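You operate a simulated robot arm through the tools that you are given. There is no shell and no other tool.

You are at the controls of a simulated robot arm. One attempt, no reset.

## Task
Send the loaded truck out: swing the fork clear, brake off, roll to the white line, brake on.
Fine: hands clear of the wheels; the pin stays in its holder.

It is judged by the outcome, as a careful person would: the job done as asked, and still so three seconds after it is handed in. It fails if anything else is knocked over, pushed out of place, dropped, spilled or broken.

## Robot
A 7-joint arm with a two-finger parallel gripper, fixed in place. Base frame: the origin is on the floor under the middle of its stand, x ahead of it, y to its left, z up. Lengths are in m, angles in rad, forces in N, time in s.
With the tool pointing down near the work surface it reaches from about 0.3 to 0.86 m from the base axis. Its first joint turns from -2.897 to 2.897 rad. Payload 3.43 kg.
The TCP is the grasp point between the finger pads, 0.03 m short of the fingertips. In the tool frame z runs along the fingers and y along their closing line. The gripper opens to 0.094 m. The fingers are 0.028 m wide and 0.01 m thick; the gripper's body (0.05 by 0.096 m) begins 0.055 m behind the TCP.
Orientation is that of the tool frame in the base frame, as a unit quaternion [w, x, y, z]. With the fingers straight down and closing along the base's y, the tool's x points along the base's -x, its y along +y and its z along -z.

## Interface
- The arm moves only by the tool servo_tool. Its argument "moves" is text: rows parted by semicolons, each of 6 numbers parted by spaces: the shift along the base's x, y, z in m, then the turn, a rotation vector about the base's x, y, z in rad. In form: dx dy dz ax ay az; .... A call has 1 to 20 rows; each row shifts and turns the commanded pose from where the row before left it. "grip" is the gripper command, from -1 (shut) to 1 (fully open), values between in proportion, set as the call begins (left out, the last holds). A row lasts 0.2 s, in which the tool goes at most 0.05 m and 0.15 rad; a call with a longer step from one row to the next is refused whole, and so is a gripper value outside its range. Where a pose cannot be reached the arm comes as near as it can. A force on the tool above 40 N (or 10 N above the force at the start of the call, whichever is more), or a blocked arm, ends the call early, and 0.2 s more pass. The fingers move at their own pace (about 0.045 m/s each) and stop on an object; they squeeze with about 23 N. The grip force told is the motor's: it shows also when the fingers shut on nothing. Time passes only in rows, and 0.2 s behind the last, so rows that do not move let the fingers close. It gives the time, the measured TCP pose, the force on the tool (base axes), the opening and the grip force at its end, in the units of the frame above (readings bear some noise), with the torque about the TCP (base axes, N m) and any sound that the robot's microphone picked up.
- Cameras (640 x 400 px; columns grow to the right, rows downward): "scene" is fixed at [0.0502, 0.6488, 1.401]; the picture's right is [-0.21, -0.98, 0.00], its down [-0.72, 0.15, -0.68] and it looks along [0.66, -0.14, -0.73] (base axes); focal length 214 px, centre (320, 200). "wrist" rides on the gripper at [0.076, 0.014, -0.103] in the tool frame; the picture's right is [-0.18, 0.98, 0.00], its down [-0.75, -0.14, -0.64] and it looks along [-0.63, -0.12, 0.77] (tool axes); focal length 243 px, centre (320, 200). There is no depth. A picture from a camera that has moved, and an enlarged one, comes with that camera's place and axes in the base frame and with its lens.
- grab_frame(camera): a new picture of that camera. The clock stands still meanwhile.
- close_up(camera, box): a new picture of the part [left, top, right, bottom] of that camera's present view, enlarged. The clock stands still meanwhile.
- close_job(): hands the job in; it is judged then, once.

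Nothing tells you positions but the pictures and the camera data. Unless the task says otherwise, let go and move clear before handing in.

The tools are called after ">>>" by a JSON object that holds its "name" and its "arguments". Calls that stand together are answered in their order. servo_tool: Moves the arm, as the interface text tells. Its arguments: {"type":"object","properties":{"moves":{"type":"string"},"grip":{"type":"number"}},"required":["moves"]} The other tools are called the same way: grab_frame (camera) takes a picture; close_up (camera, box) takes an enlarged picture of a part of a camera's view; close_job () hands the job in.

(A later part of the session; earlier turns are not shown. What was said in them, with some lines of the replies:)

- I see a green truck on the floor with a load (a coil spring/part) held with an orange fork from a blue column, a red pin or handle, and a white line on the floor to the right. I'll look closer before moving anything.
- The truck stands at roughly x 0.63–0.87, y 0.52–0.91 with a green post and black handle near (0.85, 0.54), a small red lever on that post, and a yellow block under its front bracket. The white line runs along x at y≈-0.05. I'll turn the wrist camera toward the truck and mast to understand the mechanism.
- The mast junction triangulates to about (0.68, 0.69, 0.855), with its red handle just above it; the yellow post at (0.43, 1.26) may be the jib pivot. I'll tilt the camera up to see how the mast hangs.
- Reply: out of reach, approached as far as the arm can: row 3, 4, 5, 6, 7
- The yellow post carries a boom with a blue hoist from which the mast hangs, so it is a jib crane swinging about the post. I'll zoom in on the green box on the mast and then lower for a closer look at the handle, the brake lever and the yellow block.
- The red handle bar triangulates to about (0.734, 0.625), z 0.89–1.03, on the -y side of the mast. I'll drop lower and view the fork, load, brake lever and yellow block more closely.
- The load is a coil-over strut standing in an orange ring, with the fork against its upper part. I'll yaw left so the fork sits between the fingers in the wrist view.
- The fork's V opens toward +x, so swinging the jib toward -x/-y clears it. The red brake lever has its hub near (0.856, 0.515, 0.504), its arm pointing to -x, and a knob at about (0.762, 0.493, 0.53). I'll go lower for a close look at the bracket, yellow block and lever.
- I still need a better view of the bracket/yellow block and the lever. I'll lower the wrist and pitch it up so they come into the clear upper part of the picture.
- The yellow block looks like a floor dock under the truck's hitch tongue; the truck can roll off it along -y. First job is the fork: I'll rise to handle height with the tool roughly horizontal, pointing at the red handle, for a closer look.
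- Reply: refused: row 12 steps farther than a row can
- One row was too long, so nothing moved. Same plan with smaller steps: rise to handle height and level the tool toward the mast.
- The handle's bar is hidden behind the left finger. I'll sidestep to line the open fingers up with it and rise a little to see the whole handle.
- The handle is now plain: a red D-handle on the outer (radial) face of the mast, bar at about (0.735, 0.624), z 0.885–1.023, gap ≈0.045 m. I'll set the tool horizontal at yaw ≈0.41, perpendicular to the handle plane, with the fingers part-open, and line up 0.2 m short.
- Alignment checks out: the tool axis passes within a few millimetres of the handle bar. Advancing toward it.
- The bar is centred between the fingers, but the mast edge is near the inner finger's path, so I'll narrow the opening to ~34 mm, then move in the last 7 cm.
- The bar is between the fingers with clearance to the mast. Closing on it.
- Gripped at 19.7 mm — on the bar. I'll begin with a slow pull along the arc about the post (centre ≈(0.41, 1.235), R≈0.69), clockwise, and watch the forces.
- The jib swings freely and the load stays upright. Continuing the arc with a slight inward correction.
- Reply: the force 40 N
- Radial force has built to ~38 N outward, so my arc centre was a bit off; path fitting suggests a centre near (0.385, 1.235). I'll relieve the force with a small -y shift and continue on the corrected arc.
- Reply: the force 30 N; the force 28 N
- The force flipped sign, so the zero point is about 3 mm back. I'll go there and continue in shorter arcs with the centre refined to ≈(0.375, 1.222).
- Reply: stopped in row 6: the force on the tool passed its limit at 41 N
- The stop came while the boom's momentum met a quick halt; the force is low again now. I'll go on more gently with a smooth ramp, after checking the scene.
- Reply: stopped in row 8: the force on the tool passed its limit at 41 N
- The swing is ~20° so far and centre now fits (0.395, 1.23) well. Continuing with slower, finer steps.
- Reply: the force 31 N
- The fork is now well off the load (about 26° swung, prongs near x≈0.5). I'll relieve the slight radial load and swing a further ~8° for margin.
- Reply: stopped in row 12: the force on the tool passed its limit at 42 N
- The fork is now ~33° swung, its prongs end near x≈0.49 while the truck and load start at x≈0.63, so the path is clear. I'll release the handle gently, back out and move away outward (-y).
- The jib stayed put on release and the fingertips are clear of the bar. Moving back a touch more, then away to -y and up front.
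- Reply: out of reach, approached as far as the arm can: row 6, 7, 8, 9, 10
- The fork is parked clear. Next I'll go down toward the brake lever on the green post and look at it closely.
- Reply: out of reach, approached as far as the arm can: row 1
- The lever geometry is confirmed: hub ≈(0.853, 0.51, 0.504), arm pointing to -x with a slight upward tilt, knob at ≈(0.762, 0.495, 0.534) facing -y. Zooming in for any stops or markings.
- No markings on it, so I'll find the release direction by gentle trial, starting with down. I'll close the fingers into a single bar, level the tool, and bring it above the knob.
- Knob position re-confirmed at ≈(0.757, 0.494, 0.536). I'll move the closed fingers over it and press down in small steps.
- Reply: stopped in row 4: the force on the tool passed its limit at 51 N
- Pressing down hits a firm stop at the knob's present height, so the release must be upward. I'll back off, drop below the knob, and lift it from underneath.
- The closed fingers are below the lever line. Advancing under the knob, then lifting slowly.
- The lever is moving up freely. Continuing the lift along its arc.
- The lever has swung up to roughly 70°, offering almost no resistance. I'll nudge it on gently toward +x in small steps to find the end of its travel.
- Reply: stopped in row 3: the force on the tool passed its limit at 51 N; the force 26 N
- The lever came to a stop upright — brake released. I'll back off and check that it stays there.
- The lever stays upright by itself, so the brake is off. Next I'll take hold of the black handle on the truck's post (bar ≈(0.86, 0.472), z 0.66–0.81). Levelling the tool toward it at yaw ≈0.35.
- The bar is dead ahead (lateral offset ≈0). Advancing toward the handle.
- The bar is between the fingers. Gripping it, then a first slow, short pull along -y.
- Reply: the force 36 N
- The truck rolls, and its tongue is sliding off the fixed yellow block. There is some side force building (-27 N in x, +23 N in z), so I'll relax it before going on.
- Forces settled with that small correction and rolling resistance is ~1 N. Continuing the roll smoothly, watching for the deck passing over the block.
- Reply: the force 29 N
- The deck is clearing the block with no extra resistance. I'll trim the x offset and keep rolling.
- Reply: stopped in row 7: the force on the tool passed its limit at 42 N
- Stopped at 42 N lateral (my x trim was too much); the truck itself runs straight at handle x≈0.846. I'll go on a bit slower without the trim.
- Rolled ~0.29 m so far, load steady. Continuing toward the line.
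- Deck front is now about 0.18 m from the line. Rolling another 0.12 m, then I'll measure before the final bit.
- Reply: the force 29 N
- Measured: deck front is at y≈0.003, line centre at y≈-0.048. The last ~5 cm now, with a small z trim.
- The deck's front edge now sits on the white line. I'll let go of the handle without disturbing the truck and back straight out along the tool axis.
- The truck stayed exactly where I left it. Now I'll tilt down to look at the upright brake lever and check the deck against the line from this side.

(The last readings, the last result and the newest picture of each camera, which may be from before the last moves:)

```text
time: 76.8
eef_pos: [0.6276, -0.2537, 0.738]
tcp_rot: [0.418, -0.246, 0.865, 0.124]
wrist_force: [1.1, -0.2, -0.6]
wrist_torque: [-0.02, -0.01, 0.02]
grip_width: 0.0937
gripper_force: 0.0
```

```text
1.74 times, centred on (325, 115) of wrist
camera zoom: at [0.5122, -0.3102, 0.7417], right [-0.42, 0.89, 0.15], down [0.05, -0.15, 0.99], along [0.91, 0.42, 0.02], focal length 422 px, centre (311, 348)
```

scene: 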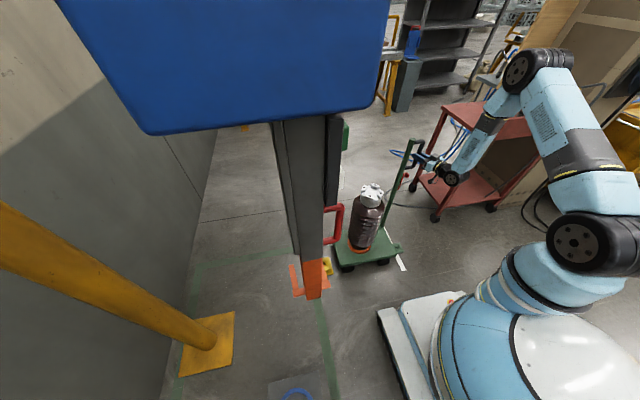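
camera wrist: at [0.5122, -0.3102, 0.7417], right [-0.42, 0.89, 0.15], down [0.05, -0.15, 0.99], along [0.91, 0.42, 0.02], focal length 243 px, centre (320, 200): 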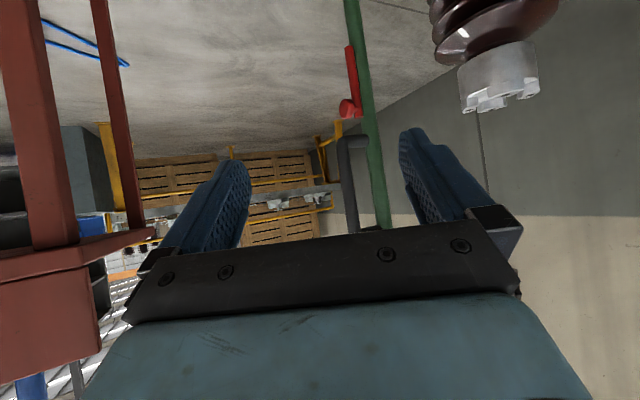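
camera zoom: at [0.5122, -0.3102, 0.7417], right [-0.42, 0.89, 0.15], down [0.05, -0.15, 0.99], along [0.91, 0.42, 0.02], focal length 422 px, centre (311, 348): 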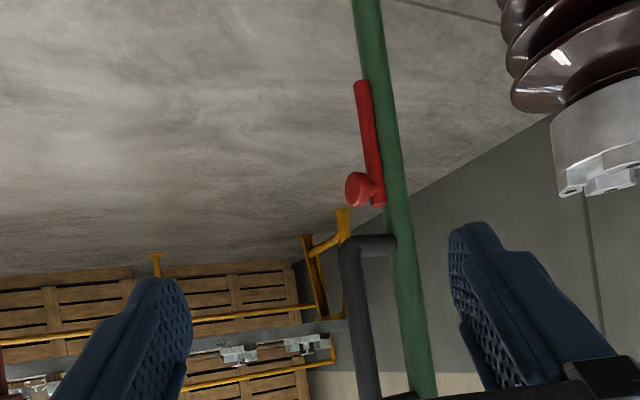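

>>> {"name": "close_up", "arguments": {"camera": "wrist", "box": [310, 30, 400, 140]}}

>>> {"name": "close_up", "arguments": {"camera": "scene", "box": [360, 110, 460, 210]}}

```text
3.64 times, centred on (355, 85) of wrist
camera zoom: at [0.5122, -0.3102, 0.7417], right [-0.42, 0.89, 0.15], down [0.05, -0.15, 0.99], along [0.91, 0.42, 0.02], focal length 882 px, centre (193, 618)
```

zoom: 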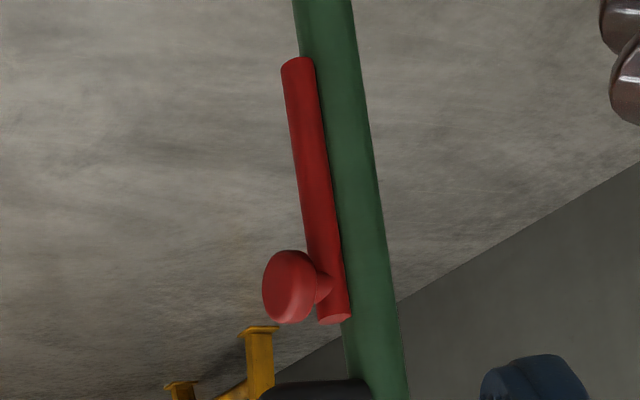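

```text
4.00 times, centred on (410, 160) of scene
camera zoom: at [0.0502, 0.6488, 1.401], right [-0.21, -0.98, 0.0], down [-0.72, 0.15, -0.68], along [0.66, -0.14, -0.73], focal length 858 px, centre (-40, 360)
```

zoom: 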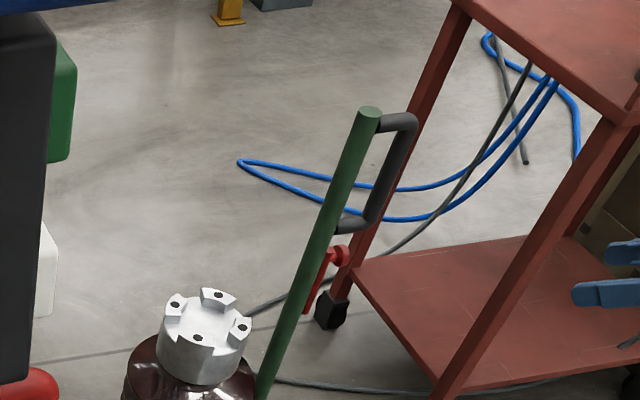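

The lever is a rod at (0.853, -0.056), z 0.50–0.62, with a mushroom knob at (0.853, -0.079, 0.607) facing -y. To pull it to -x without nudging the truck along y, I'll roll the gripper 90° and pinch the knob from above and below. Trying that orientation in free space first.

>>> {"name": "servo_tool", "arguments": {"moves": "0.002 0.0145 -0.009 0 0 -0.1375; 0.002 0.0145 -0.009 0 0 -0.1375; 0.002 0.0145 -0.009 0 0 -0.1375; 0.002 0.0145 -0.009 0 0 -0.1375; 0.002 0.0145 -0.009 0 -0.134 0; 0.002 0.0145 -0.009 0 -0.134 0; 0.002 0.0145 -0.009 0 -0.134 0; 0.002 0.0145 -0.009 0 -0.134 0; 0.002 0.0145 -0.009 0 -0.134 0; 0 0 0 -0.1427 0 0; 0 0 0 -0.1427 0 0; 0 0 0 -0.1427 0 0; 0 0 0 -0.1427 0 0; 0 0 0 -0.1427 0 0; 0 0 0 -0.1427 0 0; 0 0 0 -0.1427 0 0; 0 0 0 -0.1427 0 0; 0 0 0 -0.1427 0 0; 0 0 0 -0.1427 0 0; 0 0 0 -0.1427 0 0", "grip": 0}}

>>> {"name": "grab_frame", "arguments": {"camera": "wrist"}}

>>> {"name": "grab_frame", "arguments": {"camera": "scene"}}

```text
time: 81.0
eef_pos: [0.6467, -0.1254, 0.6563]
tcp_rot: [-0.5, 0.503, -0.502, 0.495]
wrist_force: [0.4, -0.3, -0.1]
wrist_torque: [0.01, 0.02, 0.0]
grip_width: 0.0465
gripper_force: 0.0
```

```text
taken
camera wrist: at [0.5441, -0.2014, 0.643], right [-0.01, 0.19, -0.98], down [-0.65, 0.75, 0.15], along [0.76, 0.64, 0.11], focal length 243 px, centre (320, 200)
```

wrist: 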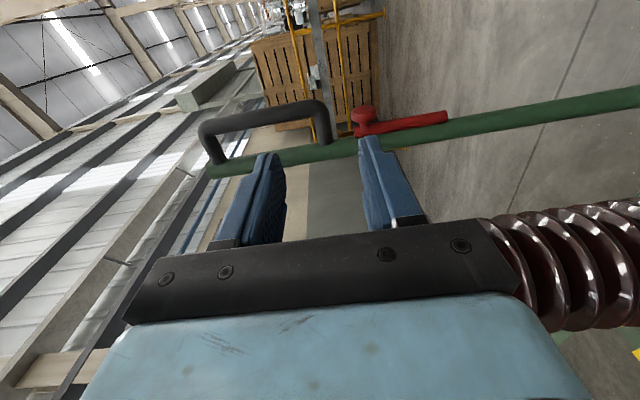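

```text
taken
```

scene: 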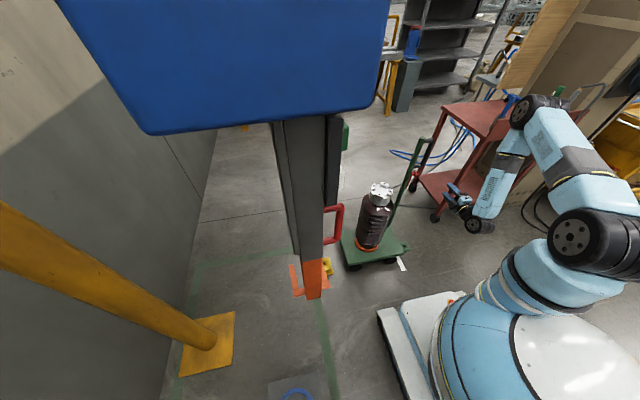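

The rolled orientation works. Aligning with the knob's height and y, then moving in with ~7 mm clearance each side and staying under the black handle.

>>> {"name": "servo_tool", "arguments": {"moves": "0.02 0.02 -0.024 0 0 0; 0.02 0.0214 -0.024 0 0 0; 0.03 0 0 0 0 0; 0.03 0 0 0 0 0; 0 0 0 0 0 0"}}

>>> {"name": "grab_frame", "arguments": {"camera": "wrist"}}

>>> {"name": "close_up", "arguments": {"camera": "wrist", "box": [200, 20, 460, 240]}}

```text
time: 82.2
eef_pos: [0.7466, -0.0835, 0.6082]
tcp_rot: [-0.5, 0.503, -0.502, 0.495]
wrist_force: [-0.1, 0.0, 0.1]
wrist_torque: [-0.01, 0.02, 0.03]
grip_width: 0.0472
gripper_force: 0.0
```

```text
taken
camera wrist: at [0.6439, -0.1611, 0.5948], right [-0.01, 0.19, -0.98], down [-0.64, 0.75, 0.15], along [0.76, 0.63, 0.11], focal length 243 px, centre (320, 200)
```

wrist: 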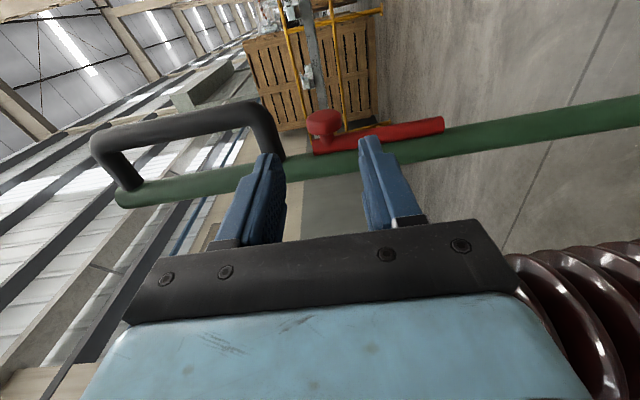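

```text
1.82 times, centred on (330, 130) of wrist
camera zoom: at [0.6439, -0.1611, 0.5948], right [-0.01, 0.19, -0.98], down [-0.64, 0.75, 0.15], along [0.76, 0.63, 0.11], focal length 441 px, centre (302, 327)
```

zoom: 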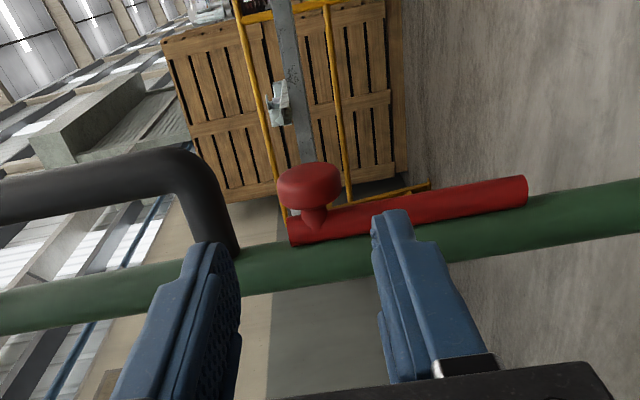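

Knob is centred between the fingers. Moving in over it.

>>> {"name": "servo_tool", "arguments": {"moves": "0.03 0 -0.001 0 0 0; 0.03 0 -0.001 0 0 0; 0.028 0 0 0 0 0; 0 0 0 0 0 0"}}

>>> {"name": "close_up", "arguments": {"camera": "wrist", "box": [180, 0, 440, 240]}}

>>> {"name": "close_up", "arguments": {"camera": "scene", "box": [360, 110, 480, 230]}}

```text
time: 83.2
eef_pos: [0.833, -0.0838, 0.6062]
tcp_rot: [-0.5, 0.503, -0.502, 0.495]
wrist_force: [0.1, -0.3, 0.5]
wrist_torque: [0.0, 0.0, 0.01]
grip_width: 0.047
gripper_force: 0.2
```

```text
1.67 times, centred on (310, 120) of wrist
camera zoom: at [0.731, -0.1613, 0.592], right [-0.01, 0.19, -0.98], down [-0.64, 0.75, 0.15], along [0.76, 0.63, 0.11], focal length 404 px, centre (337, 333)
```

zoom: 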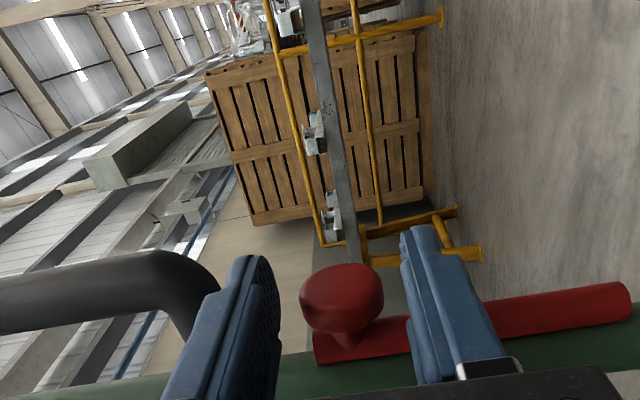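

```text
3.33 times, centred on (420, 170) of scene
camera zoom: at [0.0502, 0.6488, 1.401], right [-0.21, -0.98, 0.0], down [-0.72, 0.15, -0.68], along [0.66, -0.14, -0.73], focal length 715 px, centre (-13, 300)
```

zoom: 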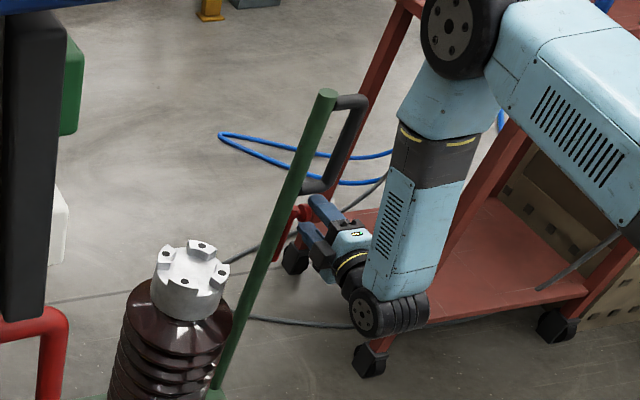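

The knob sits between the fingers, with the upper finger clear of the handle. Closing on it.

>>> {"name": "servo_tool", "arguments": {"moves": "0 0 0 0 0 0; 0 0 0 0 0 0; 0 0 0 0 0 0", "grip": -1}}

>>> {"name": "close_up", "arguments": {"camera": "wrist", "box": [180, 0, 440, 240]}}

```text
time: 84.0
eef_pos: [0.8326, -0.0856, 0.6044]
tcp_rot: [-0.5, 0.503, -0.502, 0.495]
wrist_force: [0.9, -0.5, 0.7]
wrist_torque: [-0.05, -0.05, 0.02]
grip_width: 0.0309
gripper_force: 45.0
```

```text
1.67 times, centred on (310, 120) of wrist
camera zoom: at [0.7309, -0.1613, 0.5921], right [-0.01, 0.19, -0.98], down [-0.64, 0.75, 0.15], along [0.76, 0.63, 0.11], focal length 404 px, centre (337, 333)
```

zoom: 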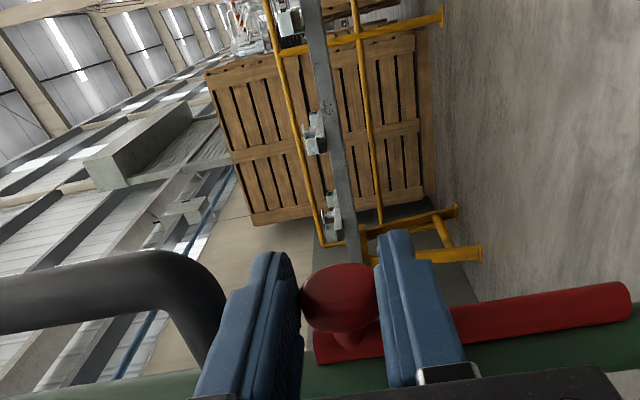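

The knob is pinched (31 mm) with negligible force on the truck. Pulling the lever along its arc about the hub, first from 90° to 50°.

>>> {"name": "servo_tool", "arguments": {"moves": "-0.0044 0 -0.0002 0 0 0; -0.0066 0 -0.0006 0 0 0; -0.0065 0 -0.0007 0 0 0; -0.0086 0 -0.0019 0 0 0; -0.0084 0 -0.0027 0 0 0; -0.0082 0 -0.0034 0 0 0; -0.0078 0 -0.0040 0 0 0; -0.0074 0 -0.0048 0 0 0; -0.0070 0 -0.0053 0 0 0"}}

>>> {"name": "close_up", "arguments": {"camera": "wrist", "box": [180, 0, 440, 240]}}

>>> {"name": "close_up", "arguments": {"camera": "scene", "box": [320, 130, 460, 290]}}

```text
time: 85.9
eef_pos: [0.7745, -0.0834, 0.5908]
tcp_rot: [0.501, -0.501, 0.501, -0.497]
wrist_force: [-11.9, 2.1, 12.4]
wrist_torque: [0.25, -0.16, -0.01]
grip_width: 0.0304
gripper_force: 45.2
stopped in row 9: the force on the tool passed its limit at 44 N (the readings are from after the stop); the commanded pose is now the measured one
```

```text
1.67 times, centred on (310, 120) of wrist
camera zoom: at [0.6725, -0.1613, 0.5763], right [-0.01, 0.19, -0.98], down [-0.65, 0.75, 0.15], along [0.76, 0.63, 0.12], focal length 404 px, centre (337, 333)
```

zoom: 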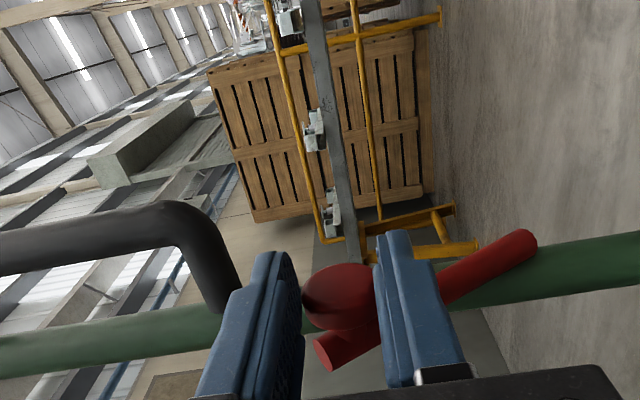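

```text
2.50 times, centred on (390, 210) of scene
camera zoom: at [0.0502, 0.6488, 1.401], right [-0.21, -0.98, 0.0], down [-0.72, 0.15, -0.68], along [0.66, -0.14, -0.73], focal length 536 px, centre (145, 175)
```

zoom: 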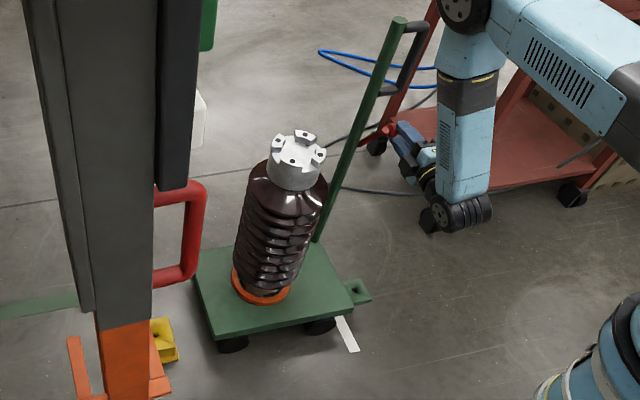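

The lever is at about 56° and following. The stop was only my arc radius being slightly small, so I'll continue in short steps with a slight outward bias.

>>> {"name": "servo_tool", "arguments": {"moves": "-0.0065 0 -0.0030 0 0 0; -0.0057 0 -0.0045 0 0 0; -0.0053 0 -0.0049 0 0 0"}}

```text
time: 86.7
eef_pos: [0.7565, -0.0826, 0.5768]
tcp_rot: [-0.501, 0.501, -0.501, 0.497]
wrist_force: [-7.4, -11.4, 17.1]
wrist_torque: [0.19, -1.08, -0.33]
grip_width: 0.03
gripper_force: 45.2
```

>>> {"name": "servo_tool", "arguments": {"moves": "-0.0060 -0.0005 -0.0045 0 0 0; -0.0046 -0.0005 -0.0055 0 0 0; -0.0042 0 -0.0060 0 0 0"}}

>>> {"name": "close_up", "arguments": {"camera": "wrist", "box": [180, 0, 440, 240]}}

>>> {"name": "close_up", "arguments": {"camera": "scene", "box": [320, 190, 440, 300]}}

```text
time: 87.5
eef_pos: [0.7395, -0.0849, 0.5608]
tcp_rot: [-0.5, 0.502, -0.502, 0.496]
wrist_force: [-15.6, -8.3, 15.5]
wrist_torque: [0.39, -0.95, 0.07]
grip_width: 0.0296
gripper_force: 44.9
```

```text
1.67 times, centred on (310, 120) of wrist
camera zoom: at [0.6391, -0.1621, 0.5478], right [-0.01, 0.19, -0.98], down [-0.64, 0.75, 0.15], along [0.76, 0.63, 0.12], focal length 404 px, centre (337, 333)
```

zoom: 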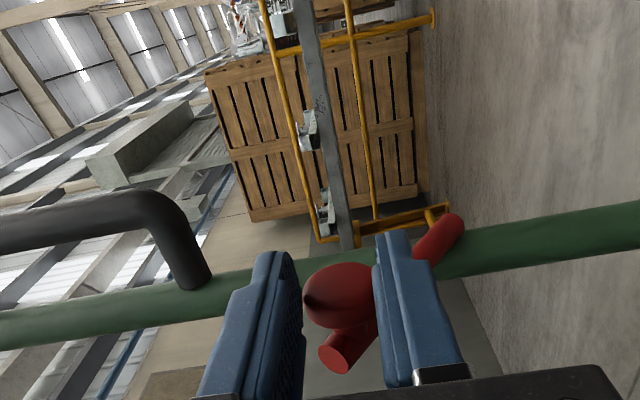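

```text
3.64 times, centred on (380, 245) of scene
camera zoom: at [0.0502, 0.6488, 1.401], right [-0.21, -0.98, 0.0], down [-0.72, 0.15, -0.68], along [0.66, -0.14, -0.73], focal length 780 px, centre (102, 36)
```

zoom: 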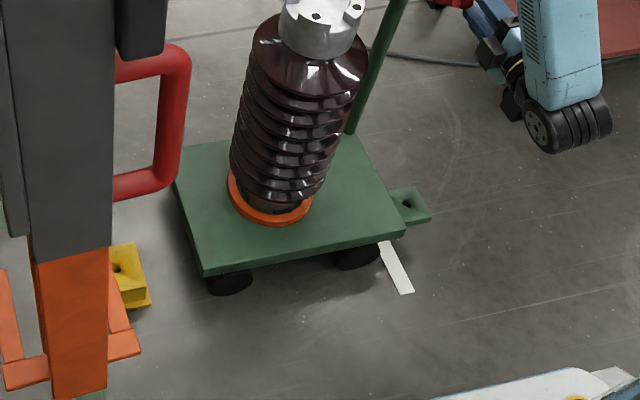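

The lever is near 33° and the truck hasn't shifted noticeably. I'll loosen the grip a little and let the upper finger press the knob down the rest of the way to its stop.

>>> {"name": "servo_tool", "arguments": {"moves": "0 0 0 0 0 0; 0 0 0 0 0 0; 0 0 0 0 0 0", "grip": -0.1}}

>>> {"name": "close_up", "arguments": {"camera": "wrist", "box": [180, 0, 440, 240]}}

```text
time: 88.3
eef_pos: [0.7425, -0.0848, 0.5604]
tcp_rot: [-0.501, 0.502, -0.501, 0.496]
wrist_force: [0.6, 0.2, 0.4]
wrist_torque: [0.04, 0.0, 0.01]
grip_width: 0.042
gripper_force: 0.0
```

```text
1.67 times, centred on (310, 120) of wrist
camera zoom: at [0.6403, -0.1619, 0.5474], right [-0.01, 0.19, -0.98], down [-0.65, 0.75, 0.15], along [0.76, 0.63, 0.12], focal length 404 px, centre (337, 333)
```

zoom: 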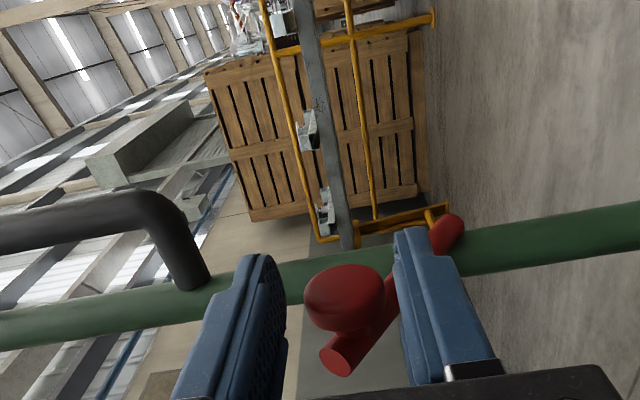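

>>> {"name": "servo_tool", "arguments": {"moves": "0 0 -0.005 0 0 0; 0 0 -0.005 0 0 0; -0.001 0 -0.005 0 0 0; -0.001 0 -0.005 0 0 0; -0.001 0 -0.004 0 0 0; -0.001 0 -0.004 0 0 0"}}

>>> {"name": "close_up", "arguments": {"camera": "wrist", "box": [180, 0, 440, 240]}}

```text
time: 89.7
eef_pos: [0.7386, -0.0848, 0.5329]
tcp_rot: [-0.501, 0.501, -0.501, 0.497]
wrist_force: [0.3, -0.8, 0.0]
wrist_torque: [-0.05, -0.03, 0.03]
grip_width: 0.042
gripper_force: 0.1
```

```text
1.67 times, centred on (310, 120) of wrist
camera zoom: at [0.6373, -0.1621, 0.5195], right [-0.01, 0.19, -0.98], down [-0.65, 0.75, 0.15], along [0.76, 0.63, 0.12], focal length 404 px, centre (337, 333)
```

zoom: 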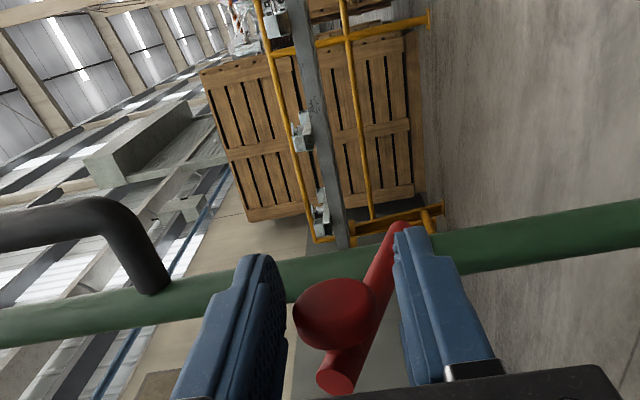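

The lever is following down. Pressing on in small steps until it meets its stop.

>>> {"name": "servo_tool", "arguments": {"moves": "0 0 -0.003 0 0 0; 0 0 -0.003 0 0 0; 0 0 -0.002 0 0 0; 0 0 -0.002 0 0 0"}}

>>> {"name": "close_up", "arguments": {"camera": "wrist", "box": [180, 0, 440, 240]}}

```text
time: 90.7
eef_pos: [0.7389, -0.0853, 0.5242]
tcp_rot: [0.502, -0.5, 0.501, -0.497]
wrist_force: [0.3, -3.0, 18.0]
wrist_torque: [0.33, -0.37, 0.05]
grip_width: 0.0528
gripper_force: 9.0
```

```text
1.67 times, centred on (310, 120) of wrist
camera zoom: at [0.6371, -0.1627, 0.5105], right [0.0, 0.19, -0.98], down [-0.65, 0.75, 0.15], along [0.76, 0.63, 0.12], focal length 404 px, centre (337, 333)
```

zoom: 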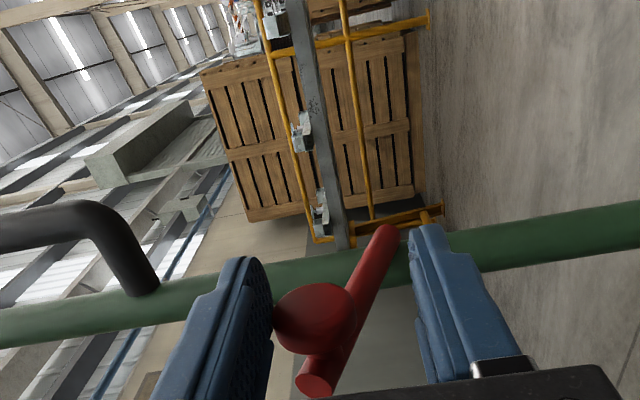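

The knob reached its stop (18 N reaction, knob at z≈0.535 — the same as its original "on" position). I'll recentre, back out, and verify.

>>> {"name": "servo_tool", "arguments": {"moves": "0 0 0.006 0 0 0; 0 0 0.006 0 0 0; -0.02 0 0 0 0 0; -0.035 0 0 0 0 0; -0.04 0 0 0 0 0; -0.04 0 0 0 0 0", "grip": 0.1}}

>>> {"name": "grab_frame", "arguments": {"camera": "wrist"}}

>>> {"name": "grab_frame", "arguments": {"camera": "scene"}}

>>> {"name": "close_up", "arguments": {"camera": "scene", "box": [320, 130, 460, 290]}}

```text
time: 92.1
eef_pos: [0.6037, -0.0858, 0.5319]
tcp_rot: [-0.501, 0.502, -0.501, 0.496]
wrist_force: [-1.1, 0.2, 0.7]
wrist_torque: [0.0, -0.01, -0.02]
grip_width: 0.0517
gripper_force: 0.1
```

```text
taken
camera wrist: at [0.5016, -0.1628, 0.5195], right [-0.01, 0.19, -0.98], down [-0.65, 0.75, 0.15], along [0.76, 0.63, 0.12], focal length 243 px, centre (320, 200)
```

wrist: 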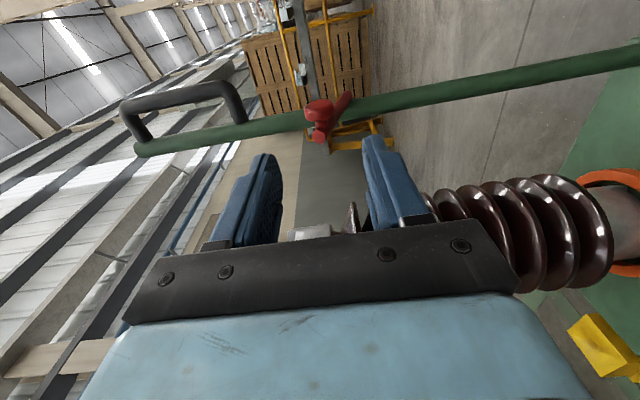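

```text
taken
```

scene: 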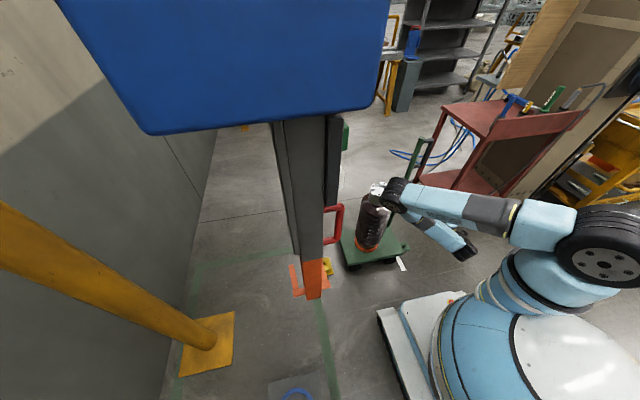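

```text
2.50 times, centred on (390, 210) of scene
camera zoom: at [0.0502, 0.6488, 1.401], right [-0.21, -0.98, 0.0], down [-0.72, 0.15, -0.68], along [0.66, -0.14, -0.73], focal length 536 px, centre (145, 175)
```

zoom: 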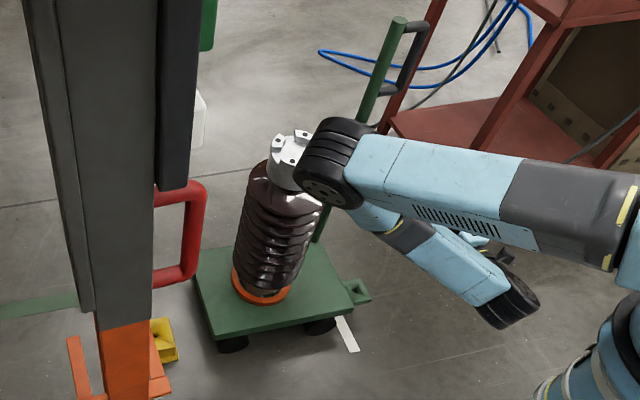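

The lever is set and the truck is still on the line. The elbow has swung toward the load's side in the picture, so I'll check the lever closely and then retreat carefully.

>>> {"name": "close_up", "arguments": {"camera": "wrist", "box": [270, 60, 390, 160]}}

>>> {"name": "servo_tool", "arguments": {"moves": "-0.01 -0.02 0.01 0 0 0; -0.01 -0.02 0.02 0 0 0; 0 -0.02 0.03 0 0 0; 0 -0.02 0.03 0 0 0"}}

>>> {"name": "grab_frame", "arguments": {"camera": "scene"}}

>>> {"name": "grab_frame", "arguments": {"camera": "wrist"}}

```text
4.00 times, centred on (330, 110) of wrist
camera zoom: at [0.5016, -0.1628, 0.5195], right [-0.01, 0.19, -0.98], down [-0.65, 0.75, 0.15], along [0.76, 0.63, 0.12], focal length 970 px, centre (280, 560)
```

zoom: 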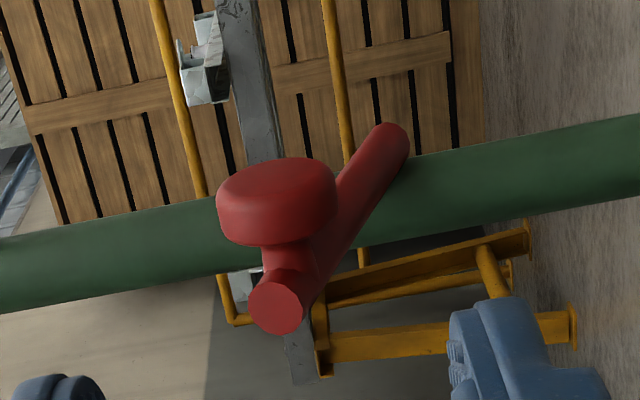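

```text
time: 93.1
eef_pos: [0.5828, -0.1649, 0.6264]
tcp_rot: [-0.501, 0.502, -0.501, 0.496]
wrist_force: [0.1, 1.0, 1.1]
wrist_torque: [0.02, 0.0, -0.01]
grip_width: 0.0519
gripper_force: 0.1
```

```text
taken
```

scene: 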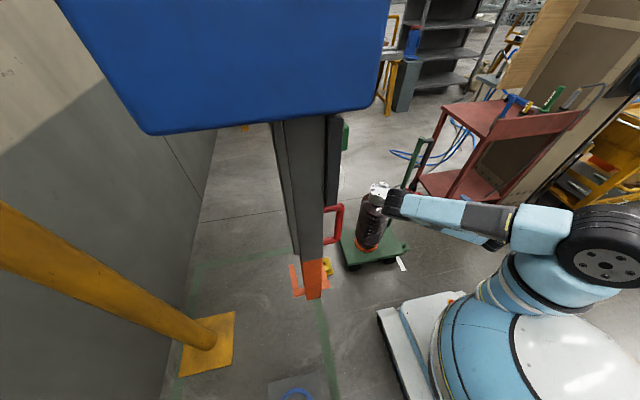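

```text
taken
camera wrist: at [0.4815, -0.2429, 0.6128], right [-0.01, 0.19, -0.98], down [-0.65, 0.75, 0.15], along [0.76, 0.63, 0.12], focal length 243 px, centre (320, 200)
```

wrist: 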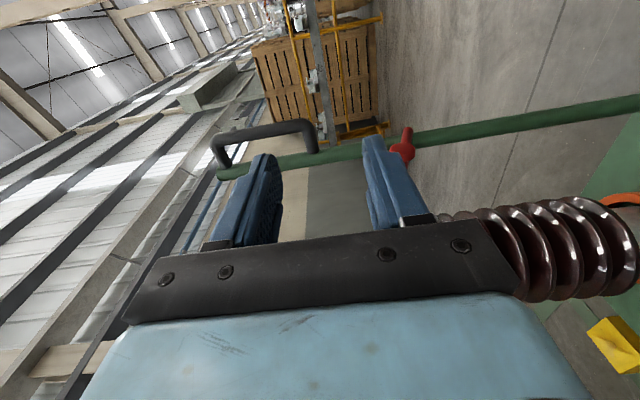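

The lever angle now measures ≈19° above horizontal toward -x, matching its original "on" angle (≈18.7°). I'll draw the arm further away from the truck, up and to the right, so the elbow also comes clear of the load.

>>> {"name": "servo_tool", "arguments": {"moves": "-0.005 -0.03 0.024 0 0 0; -0.005 -0.03 0.024 0 0 0; -0.005 -0.03 0.024 0 0 0; -0.005 -0.03 0.024 0 0 0"}}

>>> {"name": "grab_frame", "arguments": {"camera": "scene"}}

>>> {"name": "grab_frame", "arguments": {"camera": "wrist"}}

```text
time: 94.1
eef_pos: [0.6098, -0.2613, 0.7214]
tcp_rot: [0.499, -0.501, 0.502, -0.498]
wrist_force: [-0.1, 0.3, 0.6]
wrist_torque: [-0.04, 0.01, 0.0]
grip_width: 0.0519
gripper_force: 0.1
out of reach, approached as far as the arm can: row 2, 3, 4
```

```text
taken
```

scene: 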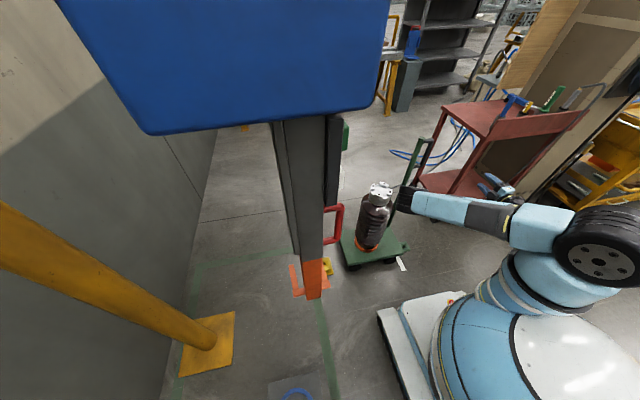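

```text
taken
camera wrist: at [0.5083, -0.3383, 0.7091], right [-0.01, 0.19, -0.98], down [-0.64, 0.75, 0.15], along [0.77, 0.63, 0.12], focal length 243 px, centre (320, 200)
```

wrist: 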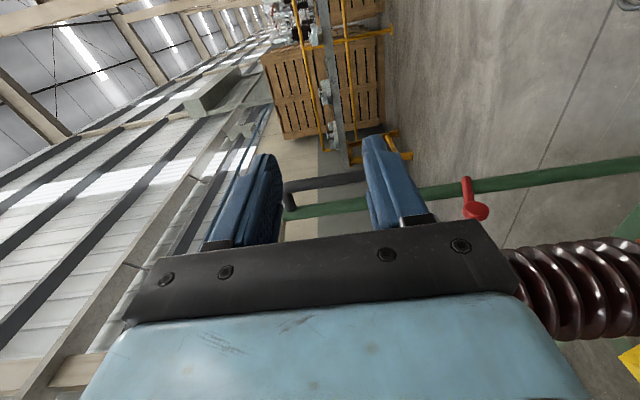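

The arm is clear. A last look at the truck on the line, the fork, the yellow block and the pin holder.

>>> {"name": "close_up", "arguments": {"camera": "scene", "box": [320, 190, 440, 300]}}

>>> {"name": "close_up", "arguments": {"camera": "scene", "box": [160, 240, 420, 400]}}

>>> {"name": "close_up", "arguments": {"camera": "wrist", "box": [430, 140, 640, 260]}}

```text
3.64 times, centred on (380, 245) of scene
camera zoom: at [0.0502, 0.6488, 1.401], right [-0.21, -0.98, 0.0], down [-0.72, 0.15, -0.68], along [0.66, -0.14, -0.73], focal length 780 px, centre (102, 36)
```

zoom: 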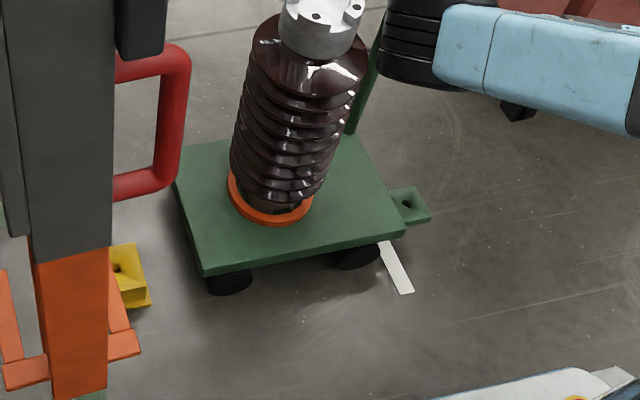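

```text
2.46 times, centred on (290, 320) of scene
camera zoom: at [0.0502, 0.6488, 1.401], right [-0.21, -0.98, 0.0], down [-0.72, 0.15, -0.68], along [0.66, -0.14, -0.73], focal length 528 px, centre (394, -95)
```

zoom: 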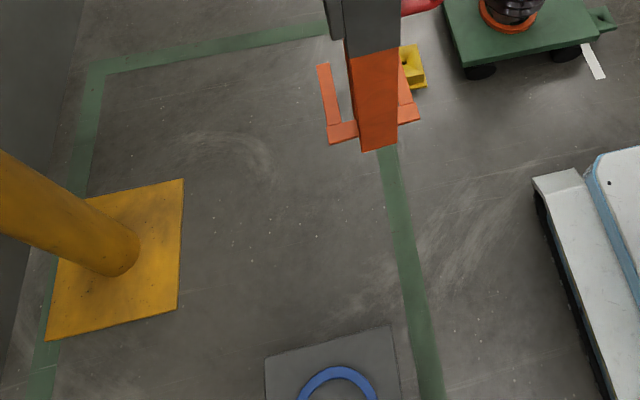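

```text
3.05 times, centred on (535, 200) of wrist
camera zoom: at [0.5083, -0.3383, 0.7091], right [-0.01, 0.19, -0.98], down [-0.64, 0.75, 0.15], along [0.77, 0.63, 0.12], focal length 739 px, centre (-335, 200)
```

zoom: 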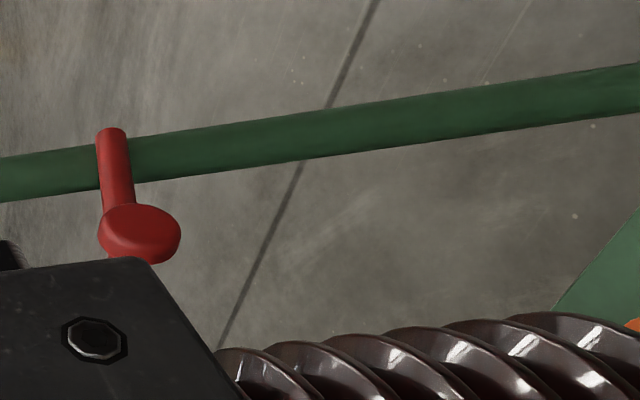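

The deck front rests on the white line and the load is upright. The brake lever is at its stop and the fork is swung clear. The yellow block is where it was, and so is the holder with the blue ring that I take to be the pin. The arm touches nothing, so I'm handing in.

>>> {"name": "close_job", "arguments": {}}

```text
The job is handed in.
```

The truck is at the white line with its brake on, the fork is swung clear, and the job is handed in.

- **Fork:** I swung it about 33° off the load. Its prongs now end roughly 14 cm short of the truck's side, and it stayed put when I let go.
- **Roll:** The truck travelled about 0.57 m. I read "to the white line" as the front edge of the deck, which now sits on the line; the hitch tongue reaches about 9 cm past it.
- **Brake:** I lifted the lever upright to release the brake. At the line I pressed it back down to its stop, and it reads about 19°, the same as at the start. I did not push the truck to test that the brake holds.
- **Load and surroundings:** The load stayed upright, and I saw nothing knocked or moved. The hand stayed away from the wheels, and the blue ring I take to be the pin is still in its holder.

While I pressed the lever down the truck may have shifted by 1–3 mm, but the deck edge stayed on the line. The arm ended about 0.3 m from the lever, touching nothing.
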